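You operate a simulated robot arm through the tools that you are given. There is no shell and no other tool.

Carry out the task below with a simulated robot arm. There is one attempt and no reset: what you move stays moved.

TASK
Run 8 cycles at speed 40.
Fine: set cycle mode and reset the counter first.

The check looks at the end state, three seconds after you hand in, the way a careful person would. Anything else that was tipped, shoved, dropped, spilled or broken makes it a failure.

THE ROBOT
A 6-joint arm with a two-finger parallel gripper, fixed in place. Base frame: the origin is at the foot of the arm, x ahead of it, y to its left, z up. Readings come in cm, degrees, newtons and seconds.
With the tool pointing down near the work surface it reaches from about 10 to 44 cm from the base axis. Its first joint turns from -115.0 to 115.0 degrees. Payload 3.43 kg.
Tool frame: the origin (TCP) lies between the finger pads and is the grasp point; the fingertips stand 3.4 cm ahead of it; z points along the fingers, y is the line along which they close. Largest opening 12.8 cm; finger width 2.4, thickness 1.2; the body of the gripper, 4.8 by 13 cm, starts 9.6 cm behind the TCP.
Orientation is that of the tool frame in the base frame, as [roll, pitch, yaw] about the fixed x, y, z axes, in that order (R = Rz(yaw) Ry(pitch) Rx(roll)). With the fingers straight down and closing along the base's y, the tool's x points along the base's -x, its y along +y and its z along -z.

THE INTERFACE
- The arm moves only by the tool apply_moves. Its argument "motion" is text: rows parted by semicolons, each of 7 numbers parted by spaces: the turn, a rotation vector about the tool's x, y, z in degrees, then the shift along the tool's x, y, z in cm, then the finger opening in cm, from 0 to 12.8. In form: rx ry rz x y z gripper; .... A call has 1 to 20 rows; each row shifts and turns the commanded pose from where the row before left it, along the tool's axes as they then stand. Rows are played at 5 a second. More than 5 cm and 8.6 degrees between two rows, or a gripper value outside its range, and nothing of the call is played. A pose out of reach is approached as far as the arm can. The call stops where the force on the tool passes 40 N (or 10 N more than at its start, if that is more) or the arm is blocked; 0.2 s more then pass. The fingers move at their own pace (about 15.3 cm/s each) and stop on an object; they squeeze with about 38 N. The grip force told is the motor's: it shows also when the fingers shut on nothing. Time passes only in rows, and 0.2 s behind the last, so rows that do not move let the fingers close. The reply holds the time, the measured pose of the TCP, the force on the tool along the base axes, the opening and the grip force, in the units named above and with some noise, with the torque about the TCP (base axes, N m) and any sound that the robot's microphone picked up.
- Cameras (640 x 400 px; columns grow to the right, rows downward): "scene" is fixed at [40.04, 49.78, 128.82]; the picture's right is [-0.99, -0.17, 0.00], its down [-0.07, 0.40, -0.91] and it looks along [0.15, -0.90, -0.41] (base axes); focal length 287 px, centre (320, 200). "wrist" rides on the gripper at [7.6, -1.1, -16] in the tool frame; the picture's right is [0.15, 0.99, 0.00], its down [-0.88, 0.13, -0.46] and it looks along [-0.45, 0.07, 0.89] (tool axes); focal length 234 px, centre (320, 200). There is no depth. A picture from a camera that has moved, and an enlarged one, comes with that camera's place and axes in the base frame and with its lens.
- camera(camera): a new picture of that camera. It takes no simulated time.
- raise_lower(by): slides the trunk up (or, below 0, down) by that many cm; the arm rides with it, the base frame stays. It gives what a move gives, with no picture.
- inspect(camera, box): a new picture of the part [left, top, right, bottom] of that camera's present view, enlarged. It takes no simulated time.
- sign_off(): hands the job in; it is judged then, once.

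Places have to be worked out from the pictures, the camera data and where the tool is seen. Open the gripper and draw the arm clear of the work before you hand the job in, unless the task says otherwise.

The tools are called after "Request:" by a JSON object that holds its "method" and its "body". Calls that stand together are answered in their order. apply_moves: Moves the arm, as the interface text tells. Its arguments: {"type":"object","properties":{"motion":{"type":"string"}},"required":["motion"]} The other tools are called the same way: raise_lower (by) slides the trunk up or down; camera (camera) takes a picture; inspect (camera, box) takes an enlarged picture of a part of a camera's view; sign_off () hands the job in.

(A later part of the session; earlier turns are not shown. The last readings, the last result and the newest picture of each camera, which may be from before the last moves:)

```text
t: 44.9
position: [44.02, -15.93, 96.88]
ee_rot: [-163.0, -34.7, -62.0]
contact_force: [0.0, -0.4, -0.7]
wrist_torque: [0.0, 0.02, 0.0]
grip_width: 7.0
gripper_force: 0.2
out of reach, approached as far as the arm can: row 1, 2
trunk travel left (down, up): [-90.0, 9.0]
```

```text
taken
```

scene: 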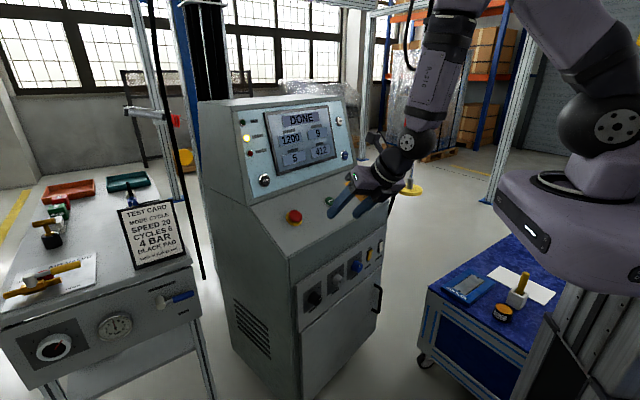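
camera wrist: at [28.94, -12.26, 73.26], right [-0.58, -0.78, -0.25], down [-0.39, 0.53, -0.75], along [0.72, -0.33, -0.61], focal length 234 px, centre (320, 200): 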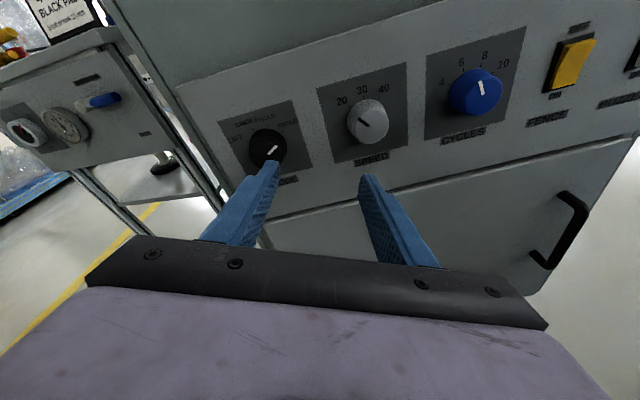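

The tool is now nearly in line with the forearm. I continue the remaining 38° to straight down.

Request:
{"method": "apply_moves", "body": {"motion": "-3.25 -7.31 0 0 0 0 7; -3.25 -7.31 0 0 0 0 7; -3.25 -7.31 0 0 0 0 7; -3.25 -7.31 0 0 0 0 7; -2.5 -5.6 0 0 0 0 7; 0 0 0 0 0 0 7"}}

Request:
{"method": "camera", "body": {"camera": "scene"}}

```text
t: 46.3
position: [42.74, -19.36, 96.91]
ee_rot: [177.3, -15.3, -59.0]
contact_force: [-0.3, 0.6, 0.5]
wrist_torque: [-0.01, -0.01, 0.0]
grip_width: 6.99
gripper_force: 0.1
out of reach, approached as far as the arm can: row 2, 3, 4, 5
trunk travel left (down, up): [-90.0, 9.0]
```

```text
taken
```

scene: 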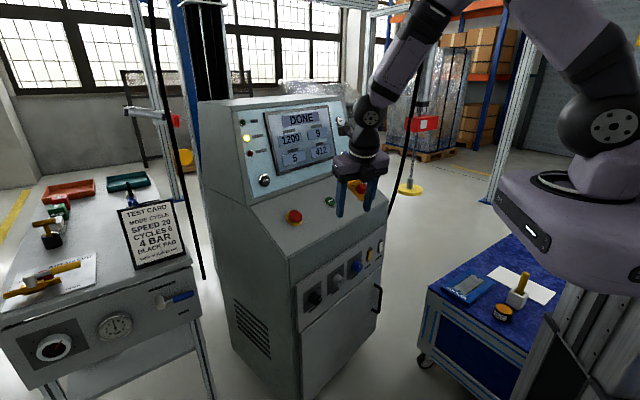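

The tool is within 15° of straight down, though some rows were flagged. I finish the tilt to vertical and check that it's reachable.

Request:
{"method": "apply_moves", "body": {"motion": "1.3 -7.6 0 0 0 0 7; 1.3 -7.6 0 0 0 0 7; 0 0 0 0 0 0 7; 0 0 0 0 0 0 7"}}

```text
t: 47.3
position: [42.73, -19.46, 96.94]
ee_rot: [179.9, -0.1, -59.2]
contact_force: [-0.4, -0.6, 0.2]
wrist_torque: [0.0, -0.01, -0.03]
grip_width: 7.01
gripper_force: 0.0
trunk travel left (down, up): [-90.0, 9.0]
```

Tool-down is reached exactly, so the wrist is unflipped again. Before tilting back up in the arm's own plane, I check the arm's geometry in the scene view.

Request:
{"method": "inspect", "body": {"camera": "scene", "box": [310, 0, 640, 220]}}

Request:
{"method": "camera", "body": {"camera": "wrist"}}

```text
1.82 times, centred on (475, 110) of scene
camera zoom: at [40.04, 49.78, 128.82], right [-0.99, -0.17, 0.0], down [-0.07, 0.4, -0.91], along [0.15, -0.9, -0.41], focal length 522 px, centre (38, 364)
```

zoom: 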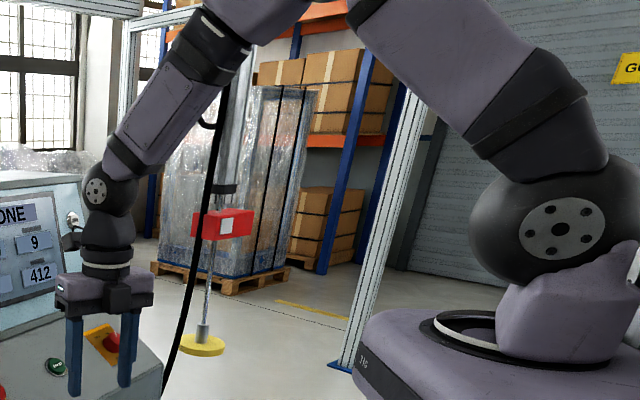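

```text
taken
camera wrist: at [47.56, -25.38, 112.87], right [-0.78, -0.63, 0.0], down [-0.56, 0.69, 0.46], along [-0.29, 0.35, -0.89], focal length 234 px, centre (320, 200)
```

wrist: 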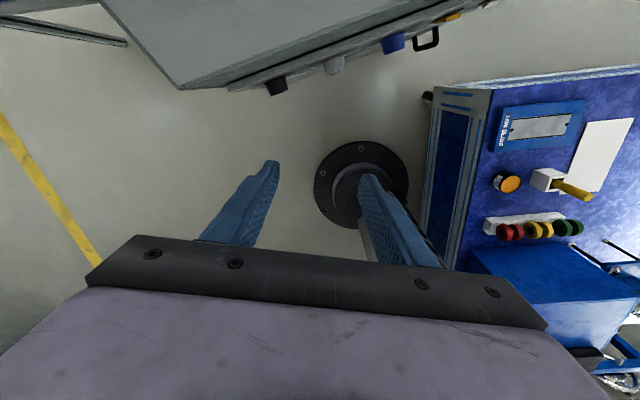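

The arm is symmetric, with the wrist centre 25 cm above the TCP, so its plane is at azimuth -24.5°. I tilt up exactly in that plane so the bend joint passes straight through zero.

Request:
{"method": "apply_moves", "body": {"motion": "4.78 6.9 0 0 0 0 7; 4.78 6.9 0 0 0 0 7; 4.78 6.9 0 0 0 0 7; 4.78 6.9 0 0 0 0 7; 4.78 6.9 0 0 0 0 7; 4.78 6.9 0 0 0 0 7; 4.78 6.9 0 0 0 0 7; 4.78 6.9 0 0 0 0 7; 0 0 0 0 0 0 7"}}

Request:
{"method": "inspect", "body": {"camera": "scene", "box": [310, 0, 640, 220]}}

```text
t: 49.3
position: [42.9, -19.97, 96.82]
ee_rot: [-126.4, -49.4, -85.3]
contact_force: [0.5, 0.4, -0.3]
wrist_torque: [0.0, -0.01, 0.01]
grip_width: 6.97
gripper_force: 0.1
out of reach, approached as far as the arm can: row 3, 7
trunk travel left (down, up): [-90.0, 9.0]
```

```text
1.82 times, centred on (475, 110) of scene
camera zoom: at [40.04, 49.78, 128.82], right [-0.99, -0.17, 0.0], down [-0.07, 0.4, -0.91], along [0.15, -0.9, -0.41], focal length 522 px, centre (38, 364)
```

zoom: 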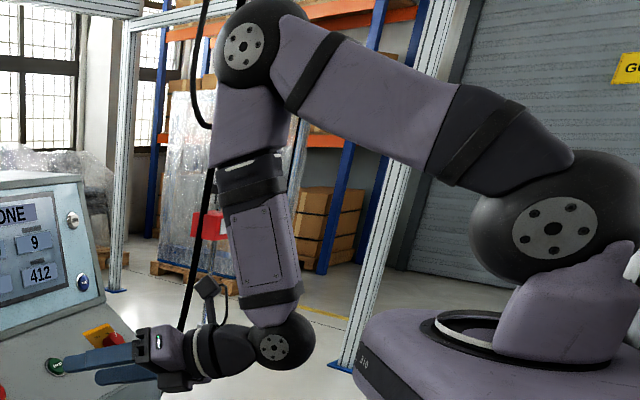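

The tool followed cleanly with the wrist unflipped, and it now points in the arm plane with a 35° roll. I yaw to the panel normal (-33.3°) and level the tool.

Request:
{"method": "apply_moves", "body": {"motion": "-3.34 2.3 1.7 0 0 0 7; -3.34 2.3 1.7 0 0 0 7; 4.3 6.23 0 0 0 0.7 7; 4.3 6.23 0 0 0 0.7 7; 4.3 6.23 0 0 0 0.7 7; 0 0 0 0 0 0 7"}}

Request:
{"method": "camera", "body": {"camera": "wrist"}}

```text
t: 50.7
position: [45.13, -21.12, 96.31]
ee_rot: [-90.2, -55.3, -123.2]
contact_force: [0.0, 0.5, 0.3]
wrist_torque: [0.04, 0.02, 0.01]
grip_width: 7.0
gripper_force: 0.1
out of reach, approached as far as the arm can: row 5
trunk travel left (down, up): [-90.0, 9.0]
```

```text
taken
camera wrist: at [29.9, -15.17, 103.28], right [-0.5, -0.75, -0.44], down [-0.17, 0.58, -0.8], along [0.85, -0.32, -0.41], focal length 234 px, centre (320, 200)
```

wrist: 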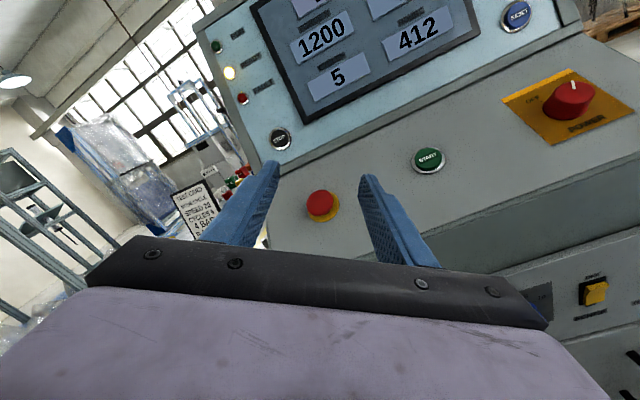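

The tool is level and square to the panel, at azimuth -33.2° and roll 35°. Next I tilt 12° down, shift right in line with SPEED, rise 7 cm and pull back a little, ready for the trunk to lower.

Request:
{"method": "apply_moves", "body": {"motion": "-3.4 -4.9 0 2.2 0.1 -0.8 7; -3.4 -4.9 0 2.2 0.1 -0.8 7; 0 0 0 2.2 0.1 -0.7 7; 0 0 0 2.2 0.1 -0.7 7; 0 0 0 0 0 0 7"}}

Request:
{"method": "camera", "body": {"camera": "scene"}}

```text
t: 51.9
position: [41.58, -25.29, 102.54]
ee_rot: [-110.4, -53.6, -106.6]
contact_force: [-0.3, 0.0, 0.8]
wrist_torque: [-0.03, -0.02, 0.02]
grip_width: 7.0
gripper_force: 0.1
out of reach, approached as far as the arm can: row 3, 4
trunk travel left (down, up): [-90.0, 9.0]
```

```text
taken
```

scene: 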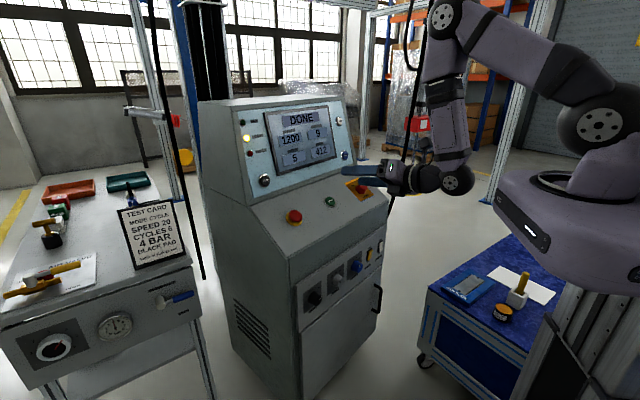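

The arm is in line with SPEED (lateral -1.7) with the fingertips at depth about 52 and clear of the desk edge. I lower the trunk 39.7 cm to knob height.

Request:
{"method": "raise_lower", "body": {"by": -39.7}}

Request:
{"method": "camera", "body": {"camera": "wrist"}}

Request:
{"method": "camera", "body": {"camera": "scene"}}

```text
t: 55.7
position: [41.59, -25.32, 62.89]
ee_rot: [-110.4, -53.6, -106.8]
contact_force: [0.7, -0.5, 0.1]
wrist_torque: [0.05, 0.0, 0.0]
grip_width: 7.0
gripper_force: 0.0
trunk travel left (down, up): [-50.3, 48.7]
```

```text
taken
camera wrist: at [27.88, -20.31, 72.89], right [-0.57, -0.7, -0.43], down [-0.29, 0.66, -0.69], along [0.77, -0.26, -0.58], focal length 234 px, centre (320, 200)
```

wrist: 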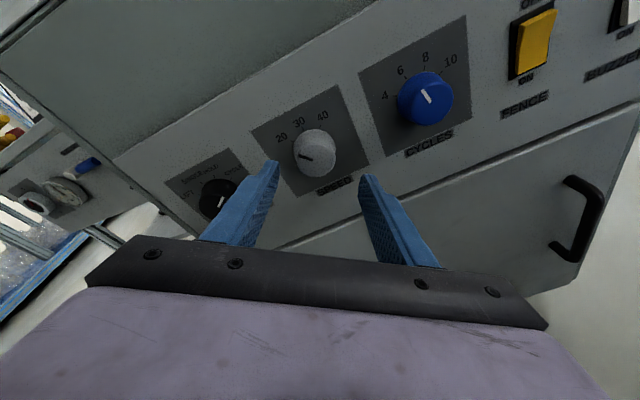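

```text
taken
```

scene: 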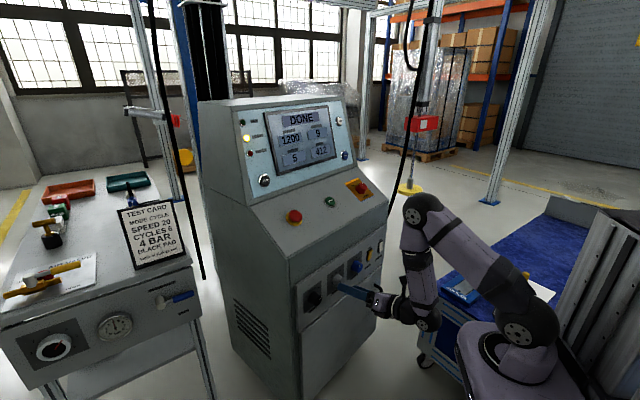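

The view is good, with SPEED just ahead of the fingers. I level the tool while advancing 2 cm, then re-measure alignment before the final approach.

Request:
{"method": "apply_moves", "body": {"motion": "3.4 4.9 0 0 0 0.8 7; 3.4 4.9 0 0 0 1 7; 0 0 0 0 0 0 7"}}

Request:
{"method": "inspect", "body": {"camera": "wrist", "box": [200, 80, 460, 270]}}

```text
t: 56.5
position: [43.15, -26.21, 62.58]
ee_rot: [-89.8, -55.2, -123.5]
contact_force: [-0.4, 0.0, 0.2]
wrist_torque: [0.02, -0.01, 0.02]
grip_width: 7.01
gripper_force: 0.0
trunk travel left (down, up): [-50.3, 48.7]
```

```text
2.11 times, centred on (330, 175) of wrist
camera zoom: at [27.92, -20.31, 69.42], right [-0.49, -0.75, -0.44], down [-0.16, 0.58, -0.8], along [0.85, -0.32, -0.41], focal length 493 px, centre (299, 253)
```

zoom: 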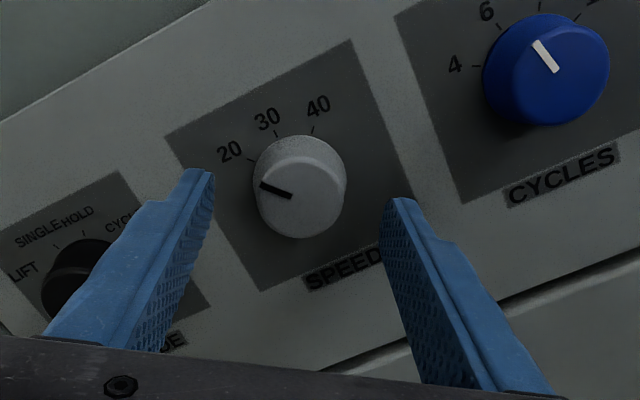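

SPEED is centred between the fingers to within about 0.2 cm. I advance 1.4 cm and close on it.

Request:
{"method": "apply_moves", "body": {"motion": "0 0 0 0.1 0 0.7 7; 0 0 0 0 0 0.7 7; 0 0 0 0 0 0 5; 0 0 0 0 0 0 2; 0 0 0 0 0 0 2; 0 0 0 0 0 0 2"}}

Request:
{"method": "inspect", "body": {"camera": "wrist", "box": [200, 80, 460, 270]}}

```text
t: 57.9
position: [44.24, -27.01, 62.62]
ee_rot: [-90.0, -55.2, -123.3]
contact_force: [0.6, 1.0, 0.3]
wrist_torque: [0.0, -0.17, -0.14]
grip_width: 3.9
gripper_force: 44.8
trunk travel left (down, up): [-50.3, 48.7]
```

```text
2.11 times, centred on (330, 175) of wrist
camera zoom: at [29.04, -21.16, 69.56], right [-0.49, -0.75, -0.44], down [-0.16, 0.58, -0.8], along [0.85, -0.32, -0.41], focal length 493 px, centre (299, 253)
```

zoom: 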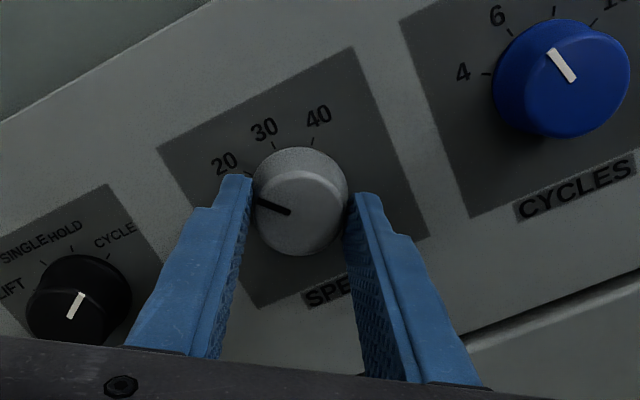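

Firm grip with only about 1 N side force. I roll 40° clockwise and check the load.

Request:
{"method": "apply_moves", "body": {"motion": "0 0 8 0 0 0 2; 0 0 8 0 0 0 2; 0 0 8 0 0 0 2; 0 0 8 0 0 0 2; 0 0 8 0 0 0 2; 0 0 0 0 0 0 2"}}

Request:
{"method": "inspect", "body": {"camera": "wrist", "box": [200, 80, 460, 270]}}

```text
t: 59.3
position: [44.27, -27.23, 62.82]
ee_rot: [-89.9, -15.2, -123.4]
contact_force: [-0.6, -0.9, 1.7]
wrist_torque: [-0.03, -0.06, 0.04]
grip_width: 3.88
gripper_force: 45.0
trunk travel left (down, up): [-50.3, 48.7]
```

```text
2.11 times, centred on (330, 175) of wrist
camera zoom: at [27.05, -24.18, 65.75], right [-0.22, -0.34, -0.92], down [0.07, 0.93, -0.36], along [0.97, -0.14, -0.18], focal length 493 px, centre (299, 253)
```

zoom: 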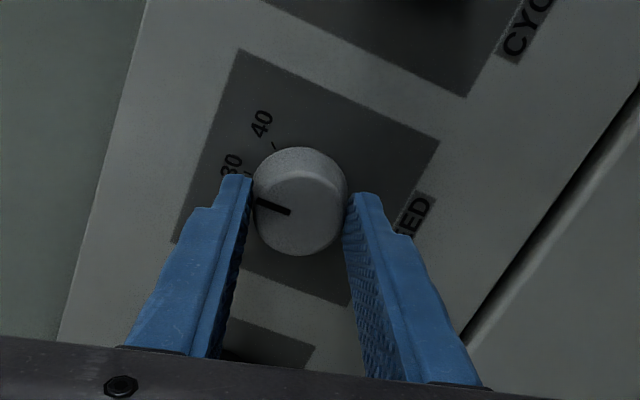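

The knob follows and now points at 30, with almost no side load. I turn another 40° to 40.

Request:
{"method": "apply_moves", "body": {"motion": "0 0 8 0 0 0 2; 0 0 8 0 0 0 2; 0 0 8 0 0 0 2; 0 0 8 0 0 0 2; 0 0 8 0 0 0 2; 0 0 0 0 0 0 2"}}

Request:
{"method": "inspect", "body": {"camera": "wrist", "box": [200, 80, 460, 270]}}

```text
t: 60.7
position: [44.28, -26.97, 62.64]
ee_rot: [-89.9, 24.8, -123.3]
contact_force: [2.7, -3.2, 4.9]
wrist_torque: [0.04, 0.03, -0.6]
grip_width: 3.88
gripper_force: 44.7
trunk travel left (down, up): [-50.3, 48.7]
```

```text
2.11 times, centred on (330, 175) of wrist
camera zoom: at [26.86, -24.46, 60.53], right [0.16, 0.23, -0.96], down [0.09, 0.96, 0.25], along [0.98, -0.12, 0.13], focal length 493 px, centre (299, 253)
```

zoom: 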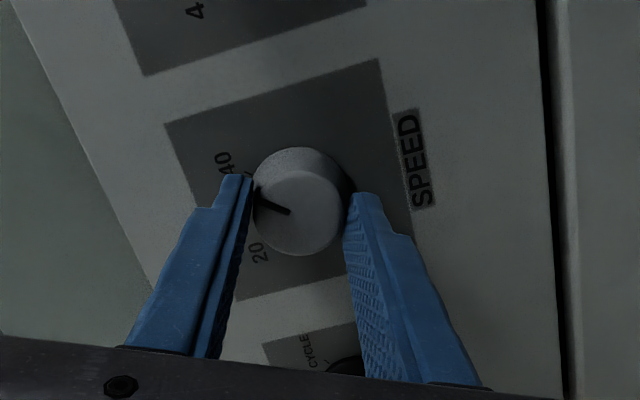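

SPEED now points at 40. I release wide, back off while tilting down slightly (to respect the wrist limit), and roll back for a look.

Request:
{"method": "apply_moves", "body": {"motion": "0 0 0 0 0 0 9; 0 0 0 0 0 0 9; 0 0 0 0 0 -0.8 9; 0 0 0 0 0 -0.8 9; -3.6 1.7 0 0 0 -0.8 9; -3.6 1.7 0 0 0 -0.8 9; -3.6 1.7 0 0 0 -0.4 9; 0 0 -8 0 0 0 9; 0 0 -8 0 0 0 9; 0 0 -8 0 0 0 9; 0 0 -8 0 0 0 9; 0 0 -8 0 0 0 9; 0 0 -8 0 0 0 9; 0 0 -8 0 0 0 9; 0 0 -8 0 0 0 9; 0 0 -8 0 0 0 9; 0 0 -8 0 0 0 7; 0 0 0 0 0 0 7"}}

Request:
{"method": "camera", "body": {"camera": "wrist"}}

```text
t: 64.5
position: [41.54, -25.22, 62.6]
ee_rot: [-110.4, -53.7, -106.8]
contact_force: [-0.5, -0.1, -0.1]
wrist_torque: [0.0, -0.02, 0.0]
grip_width: 7.0
gripper_force: 0.0
out of reach, approached as far as the arm can: row 7
trunk travel left (down, up): [-50.3, 48.7]
```

```text
taken
camera wrist: at [27.7, -20.22, 72.64], right [-0.57, -0.7, -0.43], down [-0.29, 0.66, -0.69], along [0.77, -0.27, -0.58], focal length 234 px, centre (320, 200)
```

wrist: 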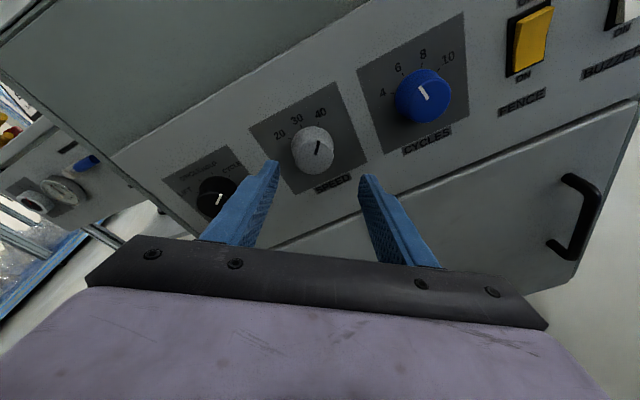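

Request:
{"method": "inspect", "body": {"camera": "wrist", "box": [170, 20, 480, 220]}}

```text
2.00 times, centred on (325, 120) of wrist
camera zoom: at [27.7, -20.22, 72.64], right [-0.57, -0.7, -0.43], down [-0.29, 0.66, -0.69], along [0.77, -0.27, -0.58], focal length 468 px, centre (310, 360)
```

zoom: 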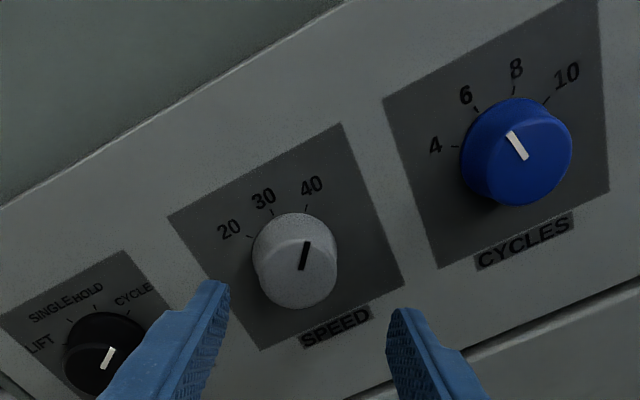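

MODE reads CYCLE and SPEED reads 40. CYCLES still points at 6, so I slide 11.15 cm right, in line with it, keeping the fingertips short of the knobs.

Request:
{"method": "apply_moves", "body": {"motion": "0 0 0 2.12 3.06 0 7; 0 0 0 2.12 3.06 0 7; 0 0 0 2.12 3.06 0 7; 0 0 0 0 0 0 7"}}

Request:
{"method": "camera", "body": {"camera": "wrist"}}

```text
t: 65.5
position: [35.26, -34.7, 62.6]
ee_rot: [-110.3, -53.6, -106.8]
contact_force: [-1.8, 0.6, -0.1]
wrist_torque: [-0.01, -0.03, 0.0]
grip_width: 6.99
gripper_force: 0.0
trunk travel left (down, up): [-50.3, 48.7]
```

```text
taken
camera wrist: at [21.48, -29.58, 72.6], right [-0.57, -0.7, -0.43], down [-0.29, 0.66, -0.69], along [0.77, -0.27, -0.58], focal length 234 px, centre (320, 200)
```

wrist: 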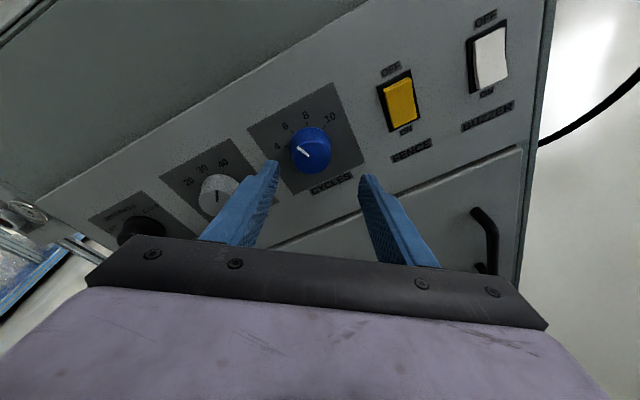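

Request:
{"method": "inspect", "body": {"camera": "wrist", "box": [240, 70, 400, 210]}}

Request:
{"method": "inspect", "body": {"camera": "wrist", "box": [370, 10, 530, 170]}}

```text
2.86 times, centred on (320, 140) of wrist
camera zoom: at [21.48, -29.58, 72.6], right [-0.57, -0.7, -0.43], down [-0.29, 0.66, -0.69], along [0.77, -0.27, -0.58], focal length 669 px, centre (320, 371)
```

zoom: 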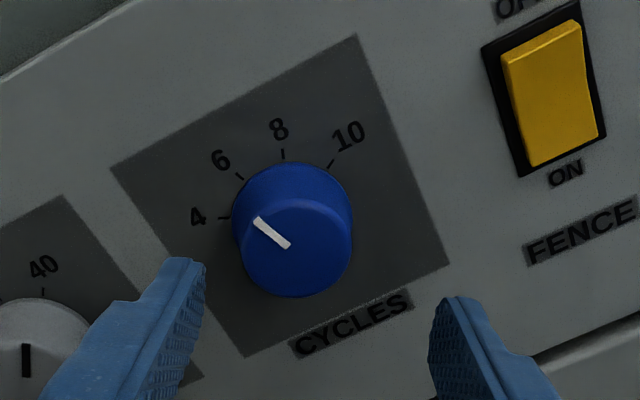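

```text
2.50 times, centred on (450, 90) of wrist
camera zoom: at [21.48, -29.58, 72.6], right [-0.57, -0.7, -0.43], down [-0.29, 0.66, -0.69], along [0.77, -0.27, -0.58], focal length 585 px, centre (-5, 475)
```

zoom: 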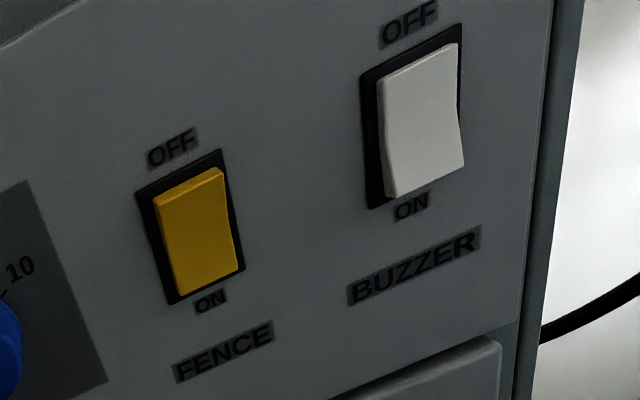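

The CYCLES pointer lines up with the 6 tick, so one 40° step clockwise gives 8. FENCE and BUZZER are both ON. I level the tool and advance as I did for SPEED.

Request:
{"method": "apply_moves", "body": {"motion": "3.4 4.9 0 0 0 0.8 7; 3.4 4.9 0 0 0 1 7; 0 0 0 0 0 0 7"}}

Request:
{"method": "inspect", "body": {"camera": "wrist", "box": [200, 80, 460, 270]}}

```text
t: 66.3
position: [36.73, -35.59, 62.39]
ee_rot: [-89.9, -55.4, -123.7]
contact_force: [1.1, -1.0, 0.0]
wrist_torque: [0.02, 0.02, 0.01]
grip_width: 6.98
gripper_force: 0.0
trunk travel left (down, up): [-50.3, 48.7]
```

```text
2.11 times, centred on (330, 175) of wrist
camera zoom: at [21.52, -29.6, 69.15], right [-0.49, -0.75, -0.44], down [-0.16, 0.58, -0.8], along [0.85, -0.32, -0.41], focal length 493 px, centre (299, 253)
```

zoom: 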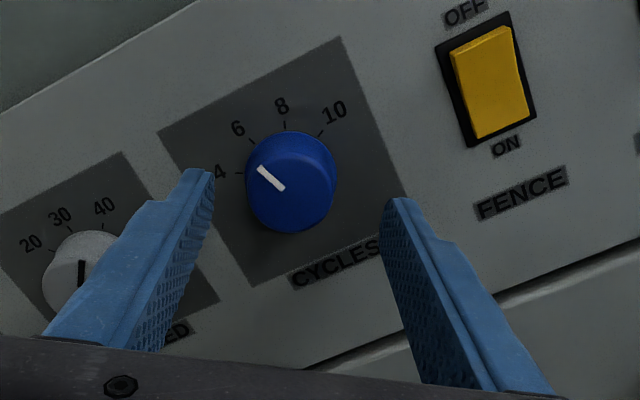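

Compared with the SPEED approach, the cap sits 0.4 cm left of and 0.3 cm above the tool axis. I correct for that, advance 1.6 cm and close.

Request:
{"method": "apply_moves", "body": {"motion": "0 0 0 0.38 -0.4 0.4 7; 0 0 0 0 0 1.2 7; 0 0 0 0 0 0 5; 0 0 0 0 0 0 2; 0 0 0 0 0 0 2; 0 0 0 0 0 0 2"}}

Request:
{"method": "inspect", "body": {"camera": "wrist", "box": [200, 80, 460, 270]}}

```text
t: 67.7
position: [38.2, -36.34, 62.8]
ee_rot: [-90.0, -55.4, -123.5]
contact_force: [-0.9, -2.7, -0.1]
wrist_torque: [0.09, 0.13, 0.0]
grip_width: 3.81
gripper_force: 45.4
trunk travel left (down, up): [-50.3, 48.7]
```

```text
2.11 times, centred on (330, 175) of wrist
camera zoom: at [22.93, -30.38, 69.72], right [-0.49, -0.75, -0.44], down [-0.16, 0.58, -0.8], along [0.85, -0.32, -0.41], focal length 493 px, centre (299, 253)
```

zoom: 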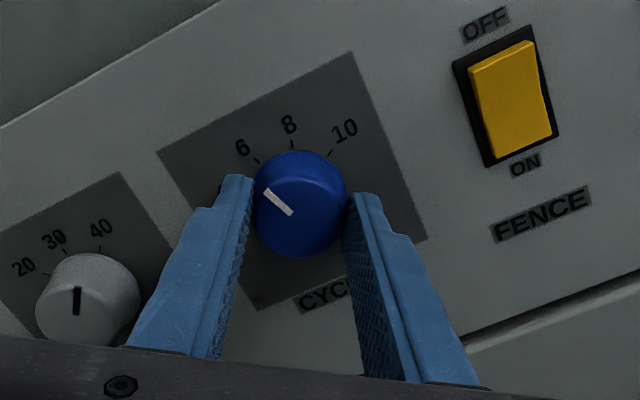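

Gripped cleanly. I roll 40° clockwise to bring CYCLES to 8.

Request:
{"method": "apply_moves", "body": {"motion": "0 0 8 0 0 0 2; 0 0 8 0 0 0 2; 0 0 8 0 0 0 2; 0 0 8 0 0 0 2; 0 0 8 0 0 0 2; 0 0 0 0 0 0 2"}}

Request:
{"method": "inspect", "body": {"camera": "wrist", "box": [200, 80, 460, 270]}}

```text
t: 69.1
position: [38.04, -36.4, 62.78]
ee_rot: [-90.1, -15.3, -123.5]
contact_force: [-4.7, -7.8, -7.0]
wrist_torque: [0.12, 0.2, 0.13]
grip_width: 3.83
gripper_force: 45.6
trunk travel left (down, up): [-50.3, 48.7]
```

```text
2.11 times, centred on (330, 175) of wrist
camera zoom: at [20.89, -33.44, 65.87], right [-0.22, -0.33, -0.92], down [0.07, 0.93, -0.36], along [0.97, -0.14, -0.18], focal length 493 px, centre (299, 253)
```

zoom: 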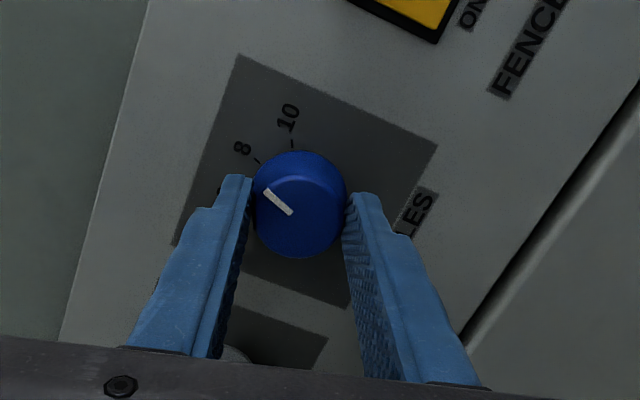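

The pointer is on the 8 tick. I release, back off with a slight down-tilt, and roll back to verify all three knobs and the screen.

Request:
{"method": "apply_moves", "body": {"motion": "0 0 0 0 0 0 9; 0 0 0 0 0 0 9; 0 0 0 0 0 -0.8 9; 0 0 0 0 0 -0.8 9; -3.9 -1.04 0 0 0 -0.8 9; -3.9 -1.04 0 0 0 -0.8 9; -3.9 -1.04 0 0 0 -0.8 9; 0 0 -8 0 0 0 9; 0 0 -8 0 0 0 9; 0 0 -8 0 0 0 9; 0 0 -8 0 0 0 9; 0 0 -8 0 0 0 9; 0 0 0 0 0 0 9"}}

Request:
{"method": "inspect", "body": {"camera": "wrist", "box": [80, 20, 400, 240]}}

Request:
{"method": "camera", "body": {"camera": "scene"}}

```text
t: 71.9
position: [34.87, -34.16, 63.02]
ee_rot: [-110.7, -53.7, -106.6]
contact_force: [0.8, 0.3, 0.4]
wrist_torque: [-0.01, -0.05, -0.01]
grip_width: 8.99
gripper_force: 0.1
trunk travel left (down, up): [-50.3, 48.7]
```

```text
1.82 times, centred on (240, 130) of wrist
camera zoom: at [21.15, -29.13, 73.11], right [-0.57, -0.7, -0.43], down [-0.29, 0.67, -0.69], along [0.76, -0.27, -0.59], focal length 426 px, centre (466, 327)
```

zoom: 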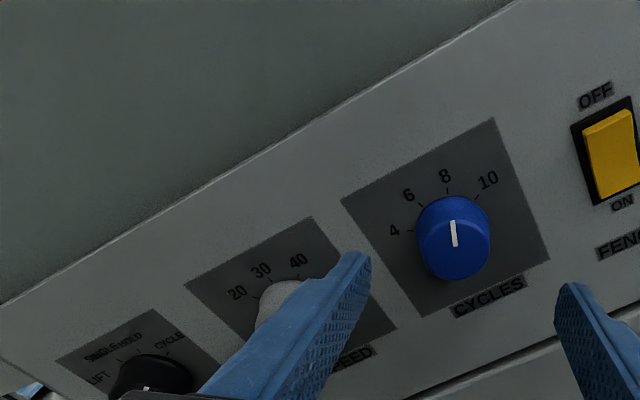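

```text
taken
```

scene: 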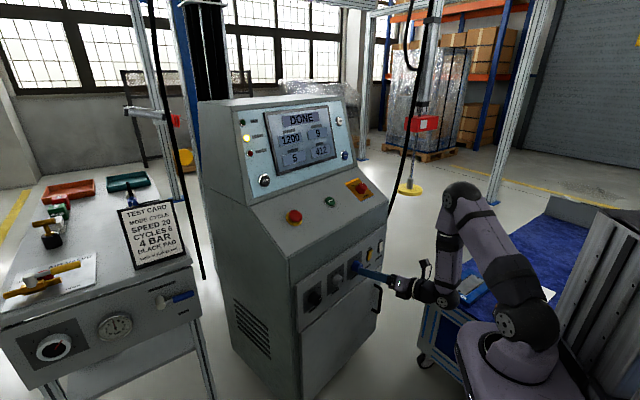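

CYCLES now reads 8, so all three knobs are set. RESET re-triangulates consistently to (48.4, -61.4, 98.2) on a face tilted back about 19°, and START to (51.5, -40.9, 87.3). I raise the trunk 33 cm, still standing off in front of the console.

Request:
{"method": "raise_lower", "body": {"by": 33}}

Request:
{"method": "camera", "body": {"camera": "wrist"}}

```text
t: 75.2
position: [34.82, -34.17, 96.0]
ee_rot: [-110.6, -53.6, -106.7]
contact_force: [0.7, 0.1, -0.2]
wrist_torque: [0.0, 0.0, 0.01]
grip_width: 9.0
gripper_force: 0.1
trunk travel left (down, up): [-83.3, 15.7]
```

```text
taken
camera wrist: at [21.14, -29.15, 106.11], right [-0.57, -0.7, -0.43], down [-0.29, 0.67, -0.69], along [0.77, -0.27, -0.59], focal length 234 px, centre (320, 200)
```

wrist: 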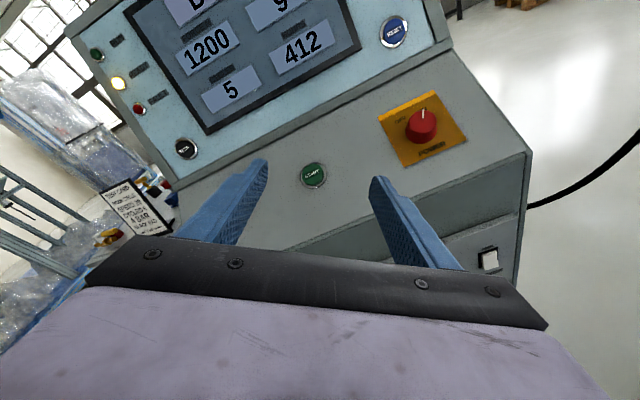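

RESET, POWER and START are all clear in view. I close the fingers, tilt to match the screen's 19° slope, and rise and shift right until in line with RESET, still standing back.

Request:
{"method": "apply_moves", "body": {"motion": "-4 -5.75 0 0 0 0 4; 0 0 0 4.34 1.62 0 0; 0 0 0 4.34 1.62 0 0; 0 0 0 4.34 1.62 0 0; 0 0 0 4.34 1.62 0 0; 0 0 0 0 0 0 0"}}

Request:
{"method": "camera", "body": {"camera": "wrist"}}

Request:
{"method": "camera", "body": {"camera": "scene"}}

```text
t: 76.6
position: [29.39, -48.68, 106.06]
ee_rot: [-121.5, -50.9, -98.2]
contact_force: [0.2, -0.4, -0.3]
wrist_torque: [-0.01, -0.01, -0.01]
grip_width: 0.0
gripper_force: 33.1
trunk travel left (down, up): [-83.3, 15.7]
```

```text
taken
camera wrist: at [16.82, -44.47, 117.77], right [-0.62, -0.67, -0.42], down [-0.36, 0.71, -0.6], along [0.7, -0.22, -0.68], focal length 234 px, centre (320, 200)
```

wrist: 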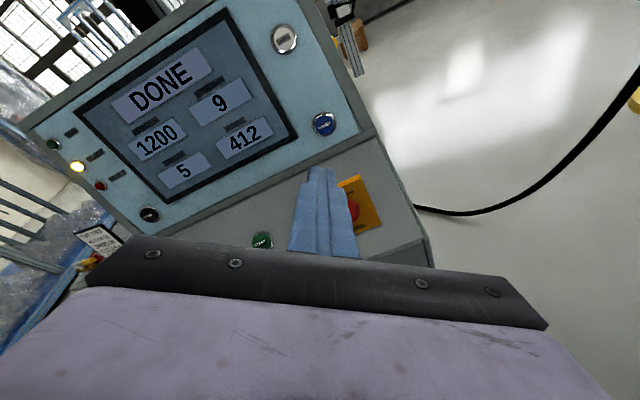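

```text
taken
```

scene: 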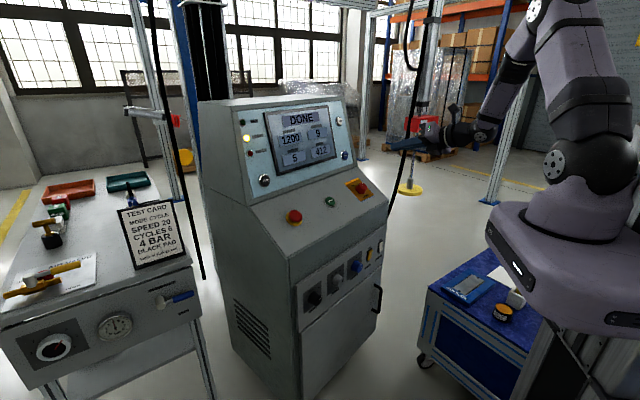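

The counter still shows 5. RESET is about 24.6 cm ahead of the TCP, offset +1.2 (tool x) and +0.55 (tool y). I correct that and move forward 14 cm, staying well above the POWER knob.

Request:
{"method": "apply_moves", "body": {"motion": "0 0 0 0.6 0.28 3.5 0; 0 0 0 0.6 0.27 3.5 0; 0 0 0 0 0 3.5 0; 0 0 0 0 0 3.5 0; 0 0 0 0 0 0 0"}}

Request:
{"method": "camera", "body": {"camera": "wrist"}}

Request:
{"method": "camera", "body": {"camera": "scene"}}

```text
t: 77.8
position: [39.88, -57.12, 102.09]
ee_rot: [-121.4, -51.0, -98.3]
contact_force: [0.9, 0.0, -0.4]
wrist_torque: [0.0, 0.03, 0.0]
grip_width: 0.0
gripper_force: 32.5
trunk travel left (down, up): [-83.3, 15.7]
```

```text
taken
camera wrist: at [27.29, -52.91, 113.83], right [-0.62, -0.67, -0.42], down [-0.36, 0.71, -0.61], along [0.7, -0.22, -0.68], focal length 234 px, centre (320, 200)
```

wrist: 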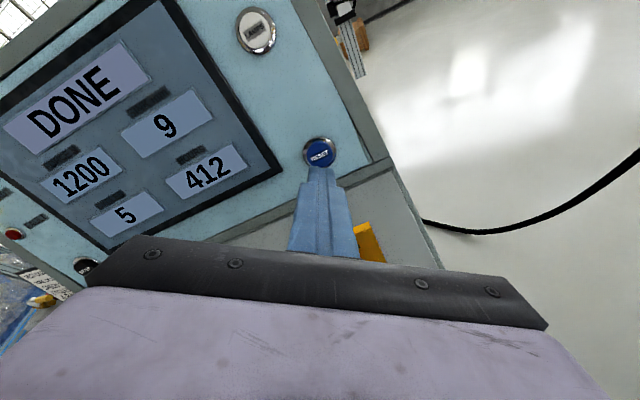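

```text
taken
```

scene: 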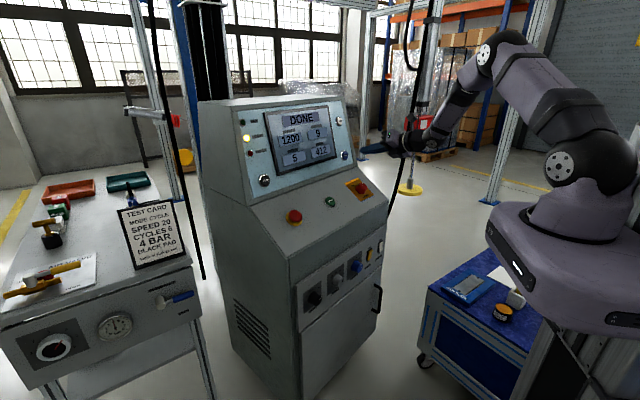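

RESET is dead centre on the tool axis, about 7 cm ahead of the fingertips. I advance 5.5 cm and look again.

Request:
{"method": "apply_moves", "body": {"motion": "0 0 0 0 0 2.5 0; 0 0 0 0 0 2 0; 0 0 0 0 0 1 0; 0 0 0 0 0 0 0"}}

Request:
{"method": "inspect", "body": {"camera": "wrist", "box": [220, 80, 420, 260]}}

Request:
{"method": "inspect", "body": {"camera": "scene", "box": [270, 90, 430, 210]}}

```text
t: 78.8
position: [44.34, -60.02, 100.24]
ee_rot: [-121.4, -50.9, -98.2]
contact_force: [-0.3, 0.3, 0.8]
wrist_torque: [-0.02, 0.03, 0.01]
grip_width: 0.02
gripper_force: 32.5
trunk travel left (down, up): [-83.3, 15.7]
```

```text
2.22 times, centred on (320, 170) of wrist
camera zoom: at [31.64, -55.73, 112.04], right [-0.62, -0.67, -0.42], down [-0.36, 0.71, -0.61], along [0.7, -0.22, -0.68], focal length 520 px, centre (320, 267)
```

zoom: 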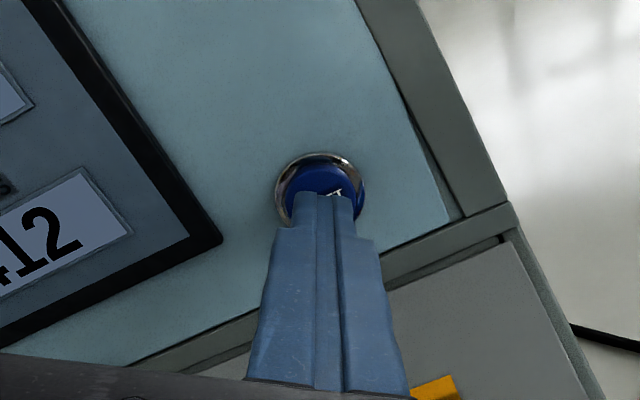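

```text
3.33 times, centred on (350, 150) of scene
camera zoom: at [40.04, 49.78, 128.82], right [-0.99, -0.17, 0.0], down [-0.07, 0.4, -0.91], along [0.15, -0.9, -0.41], focal length 957 px, centre (220, 367)
```

zoom: 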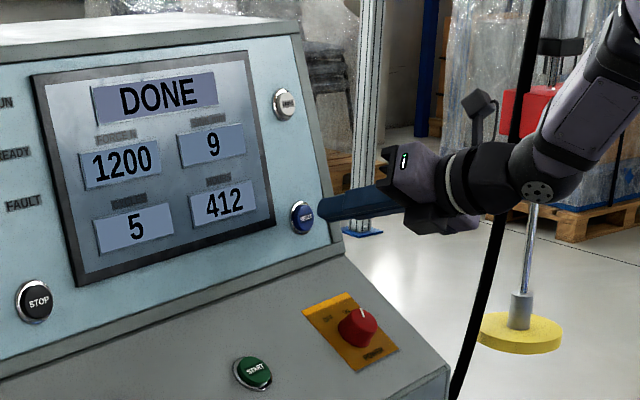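

The closed fingertips are about 1.7 cm in front of RESET and centred. I creep forward in small steps and watch the force.

Request:
{"method": "apply_moves", "body": {"motion": "0 0 0 0 0 0.4 0; 0 0 0 0 0 0.4 0; 0 0 0 0 0 0.4 0; 0 0 0 0 0 0.3 0; 0 0 0 0 0 0 0"}}

Request:
{"method": "inspect", "body": {"camera": "scene", "box": [270, 90, 430, 210]}}

```text
t: 80.0
position: [45.43, -60.82, 99.84]
ee_rot: [-121.5, -51.0, -98.1]
contact_force: [-1.0, 0.5, 0.1]
wrist_torque: [0.02, 0.01, 0.02]
grip_width: 0.0
gripper_force: 32.7
trunk travel left (down, up): [-83.3, 15.7]
```

```text
3.33 times, centred on (350, 150) of scene
camera zoom: at [40.04, 49.78, 128.82], right [-0.99, -0.17, 0.0], down [-0.07, 0.4, -0.91], along [0.15, -0.9, -0.41], focal length 957 px, centre (220, 367)
```

zoom: 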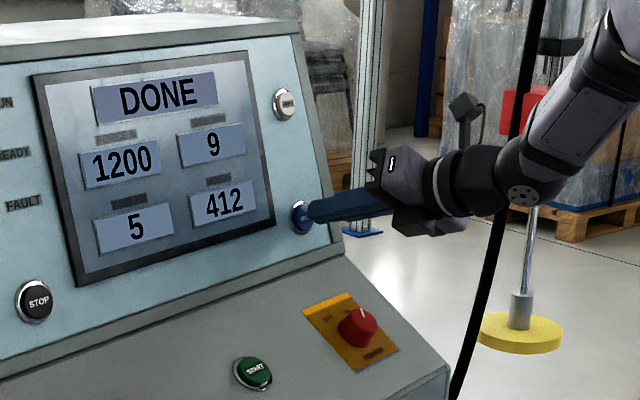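

Close to touching, with no force yet. I keep creeping in 0.25 cm steps.

Request:
{"method": "apply_moves", "body": {"motion": "0 0 0 0 0 0.25 0; 0 0 0 0 0 0.25 0; 0 0 0 0 0 0.25 0; 0 0 0 0 0 0 0"}}

Request:
{"method": "inspect", "body": {"camera": "scene", "box": [230, 95, 360, 195]}}

```text
t: 81.0
position: [46.07, -61.15, 99.54]
ee_rot: [-121.5, -51.0, -98.1]
contact_force: [-0.7, -0.4, 1.1]
wrist_torque: [0.0, -0.02, -0.01]
grip_width: 0.02
gripper_force: 33.0
trunk travel left (down, up): [-83.3, 15.7]
```

```text
4.00 times, centred on (295, 145) of scene
camera zoom: at [40.04, 49.78, 128.82], right [-0.99, -0.17, 0.0], down [-0.07, 0.4, -0.91], along [0.15, -0.9, -0.41], focal length 1148 px, centre (420, 420)
```

zoom: 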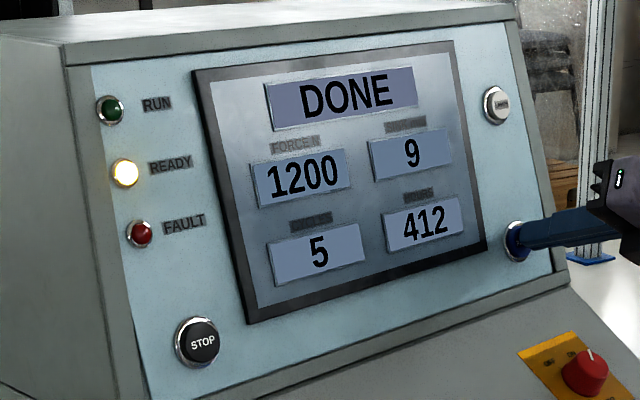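

Still no contact force. I continue in small steps of 0.25 cm.

Request:
{"method": "apply_moves", "body": {"motion": "0 0 0 0 0 0.25 0; 0 0 0 0 0 0.25 0; 0 0 0 0 0 0 0"}}

Request:
{"method": "inspect", "body": {"camera": "scene", "box": [230, 95, 360, 195]}}

Request:
{"method": "inspect", "body": {"camera": "wrist", "box": [220, 80, 420, 260]}}

```text
t: 81.8
position: [46.38, -61.51, 99.37]
ee_rot: [-121.3, -51.1, -98.4]
contact_force: [-2.6, 0.7, 0.7]
wrist_torque: [-0.04, 0.0, -0.02]
grip_width: 0.0
gripper_force: 33.5
trunk travel left (down, up): [-83.3, 15.7]
heard: click
```

```text
4.00 times, centred on (295, 145) of scene
camera zoom: at [40.04, 49.78, 128.82], right [-0.99, -0.17, 0.0], down [-0.07, 0.4, -0.91], along [0.15, -0.9, -0.41], focal length 1148 px, centre (420, 420)
```

zoom: 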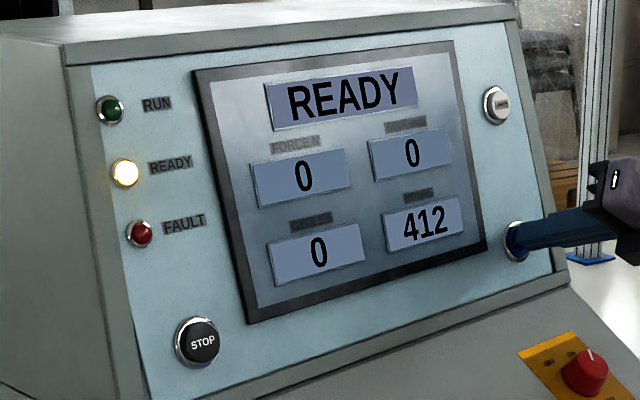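

```text
2.22 times, centred on (320, 170) of wrist
camera zoom: at [33.76, -57.13, 111.16], right [-0.62, -0.67, -0.42], down [-0.36, 0.71, -0.61], along [0.7, -0.22, -0.68], focal length 520 px, centre (320, 267)
```

zoom: 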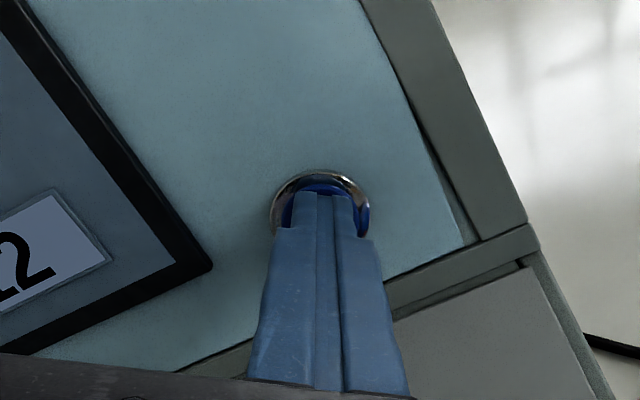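

Click heard: the screen now shows READY with the counter at 0. I back straight off RESET along the approach line.

Request:
{"method": "apply_moves", "body": {"motion": "0 0 0 0 0 -2 0; 0 0 0 0 0 -3 0; 0 0 0 0 0 -3.5 0; 0 0 0 0 0 -3.5 0; 0 0 0 0 0 -2.5 0; 0 0 0 0 0 0 0"}}

Request:
{"method": "raise_lower", "body": {"by": 10}}

Request:
{"method": "inspect", "body": {"camera": "scene", "box": [230, 95, 360, 195]}}

```text
t: 83.2
position: [34.98, -53.91, 104.1]
ee_rot: [-121.5, -51.0, -98.1]
contact_force: [-0.2, 0.2, 0.1]
wrist_torque: [0.0, 0.0, 0.02]
grip_width: 0.0
gripper_force: 33.0
trunk travel left (down, up): [-83.3, 15.7]
```

```text
t: 84.5
position: [34.99, -53.87, 114.06]
ee_rot: [-121.4, -51.0, -98.2]
contact_force: [-0.6, 0.0, -0.1]
wrist_torque: [0.02, 0.02, -0.03]
grip_width: 0.0
gripper_force: 33.0
trunk travel left (down, up): [-93.3, 5.7]
```

```text
4.00 times, centred on (295, 145) of scene
camera zoom: at [40.04, 49.78, 128.82], right [-0.99, -0.17, 0.0], down [-0.07, 0.4, -0.91], along [0.15, -0.9, -0.41], focal length 1148 px, centre (420, 420)
```

zoom: 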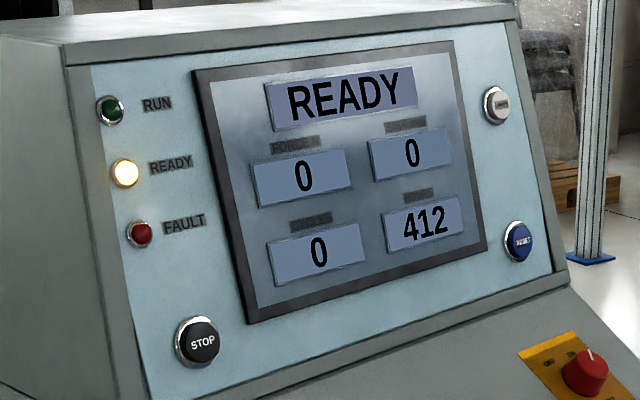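

The display holds READY with 0 cycles. I move left about 20 cm at this safe height and tilt to 40° down, so the fingertips face START.

Request:
{"method": "apply_moves", "body": {"motion": "0 0 0 -2.26 -3.27 0 0; -2.99 -4.32 0 -2.26 -3.27 0 0; -2.99 -4.32 0 -2.26 -3.27 0 0; -2.99 -4.32 0 -2.26 -3.27 0 0; -2.99 -4.32 0 -2.26 -3.27 0 0; 0 0 0 0 0 0 0"}}

Request:
{"method": "camera", "body": {"camera": "wrist"}}

Request:
{"method": "camera", "body": {"camera": "scene"}}

```text
t: 85.9
position: [46.07, -37.35, 114.27]
ee_rot: [-145.9, -38.8, -80.6]
contact_force: [0.7, 0.1, 1.3]
wrist_torque: [0.03, 0.03, 0.03]
grip_width: 0.01
gripper_force: 33.0
trunk travel left (down, up): [-93.3, 5.7]
```

```text
taken
camera wrist: at [37.55, -35.9, 129.74], right [-0.73, -0.59, -0.34], down [-0.5, 0.81, -0.32], along [0.46, -0.06, -0.89], focal length 234 px, centre (320, 200)
```

wrist: 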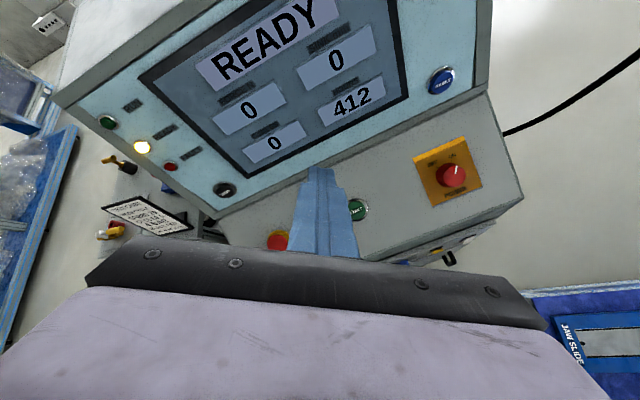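

```text
taken
```

scene: 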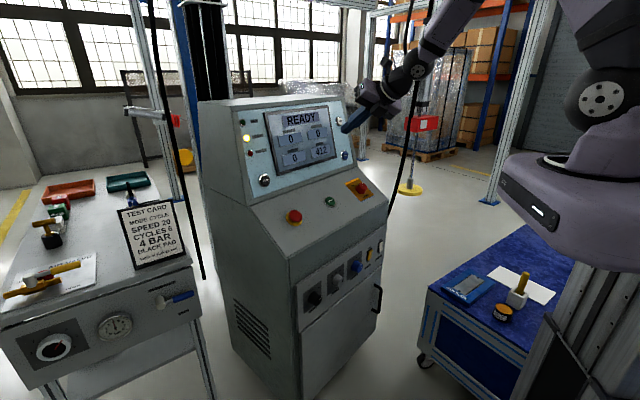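

The alignment looks right (lateral 5.9, pitch -40°). I descend 17 cm vertically toward START and re-check with the camera.

Request:
{"method": "apply_moves", "body": {"motion": "0 0 0 -2.68 1.85 2.73 0; 0 0 0 -2.68 1.85 2.73 0; 0 0 0 -2.68 1.85 2.73 0; 0 0 0 -2.68 1.85 2.73 0; 0 0 0 0 0 0 0"}}

Request:
{"method": "camera", "body": {"camera": "wrist"}}

Request:
{"method": "inspect", "body": {"camera": "scene", "box": [260, 100, 440, 240]}}

```text
t: 87.1
position: [45.9, -37.39, 97.06]
ee_rot: [-146.0, -39.1, -80.7]
contact_force: [-1.0, 0.3, 0.7]
wrist_torque: [-0.01, -0.02, 0.03]
grip_width: 0.0
gripper_force: 33.3
trunk travel left (down, up): [-93.3, 5.7]
```

```text
taken
camera wrist: at [37.44, -35.84, 112.63], right [-0.73, -0.59, -0.34], down [-0.5, 0.8, -0.32], along [0.46, -0.06, -0.89], focal length 234 px, centre (320, 200)
```

wrist: 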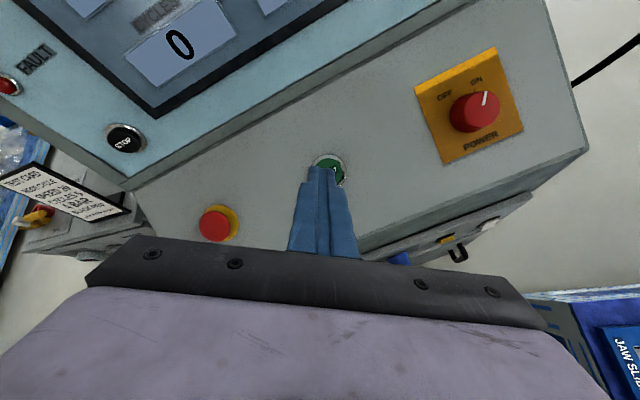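

```text
2.86 times, centred on (350, 170) of scene
camera zoom: at [40.04, 49.78, 128.82], right [-0.99, -0.17, 0.0], down [-0.07, 0.4, -0.91], along [0.15, -0.9, -0.41], focal length 820 px, centre (234, 286)
```

zoom: 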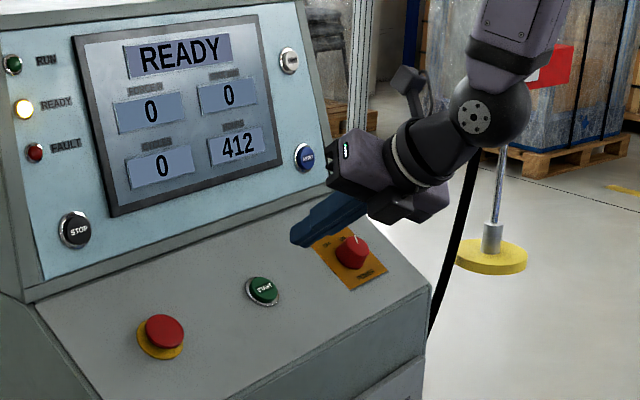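

Request:
{"method": "inspect", "body": {"camera": "wrist", "box": [250, 120, 410, 260]}}

```text
2.86 times, centred on (330, 190) of wrist
camera zoom: at [37.44, -35.84, 112.63], right [-0.73, -0.59, -0.34], down [-0.5, 0.8, -0.32], along [0.46, -0.06, -0.89], focal length 669 px, centre (291, 229)
```

zoom: 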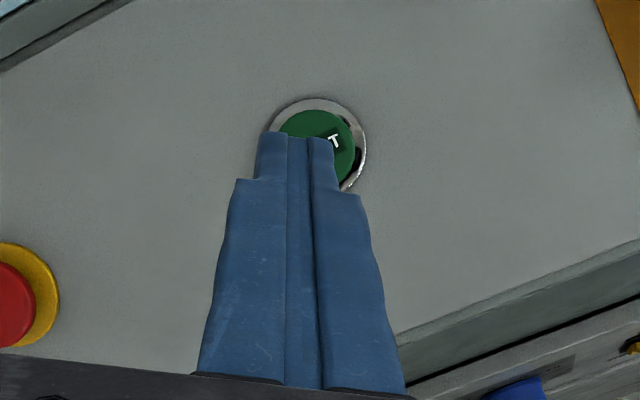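

START is about 11.3 cm ahead along the axis, offset (-2.55, +1.55) in the tool frame by both the picture and the coordinates. I make that shift and advance 5 cm.

Request:
{"method": "apply_moves", "body": {"motion": "0 0 0 -2.55 1.55 0 0; 0 0 0 0 0 2.5 0; 0 0 0 0 0 2.5 0; 0 0 0 0 0 0 0"}}

Request:
{"method": "inspect", "body": {"camera": "wrist", "box": [250, 120, 410, 260]}}

Request:
{"method": "inspect", "body": {"camera": "scene", "box": [260, 100, 440, 240]}}

```text
t: 88.1
position: [47.54, -38.34, 91.64]
ee_rot: [-146.0, -39.0, -80.6]
contact_force: [-0.1, -0.2, 0.4]
wrist_torque: [0.0, -0.01, 0.0]
grip_width: 0.01
gripper_force: 33.0
trunk travel left (down, up): [-93.3, 5.7]
```

```text
2.86 times, centred on (330, 190) of wrist
camera zoom: at [39.2, -36.76, 107.13], right [-0.73, -0.59, -0.34], down [-0.5, 0.81, -0.32], along [0.46, -0.06, -0.89], focal length 669 px, centre (291, 229)
```

zoom: 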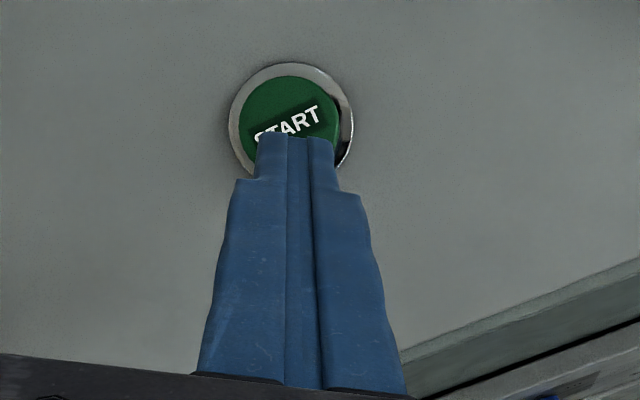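

```text
2.86 times, centred on (350, 170) of scene
camera zoom: at [40.04, 49.78, 128.82], right [-0.99, -0.17, 0.0], down [-0.07, 0.4, -0.91], along [0.15, -0.9, -0.41], focal length 820 px, centre (234, 286)
```

zoom: 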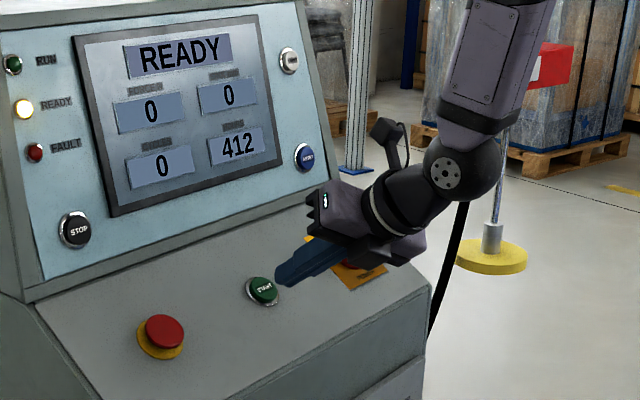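

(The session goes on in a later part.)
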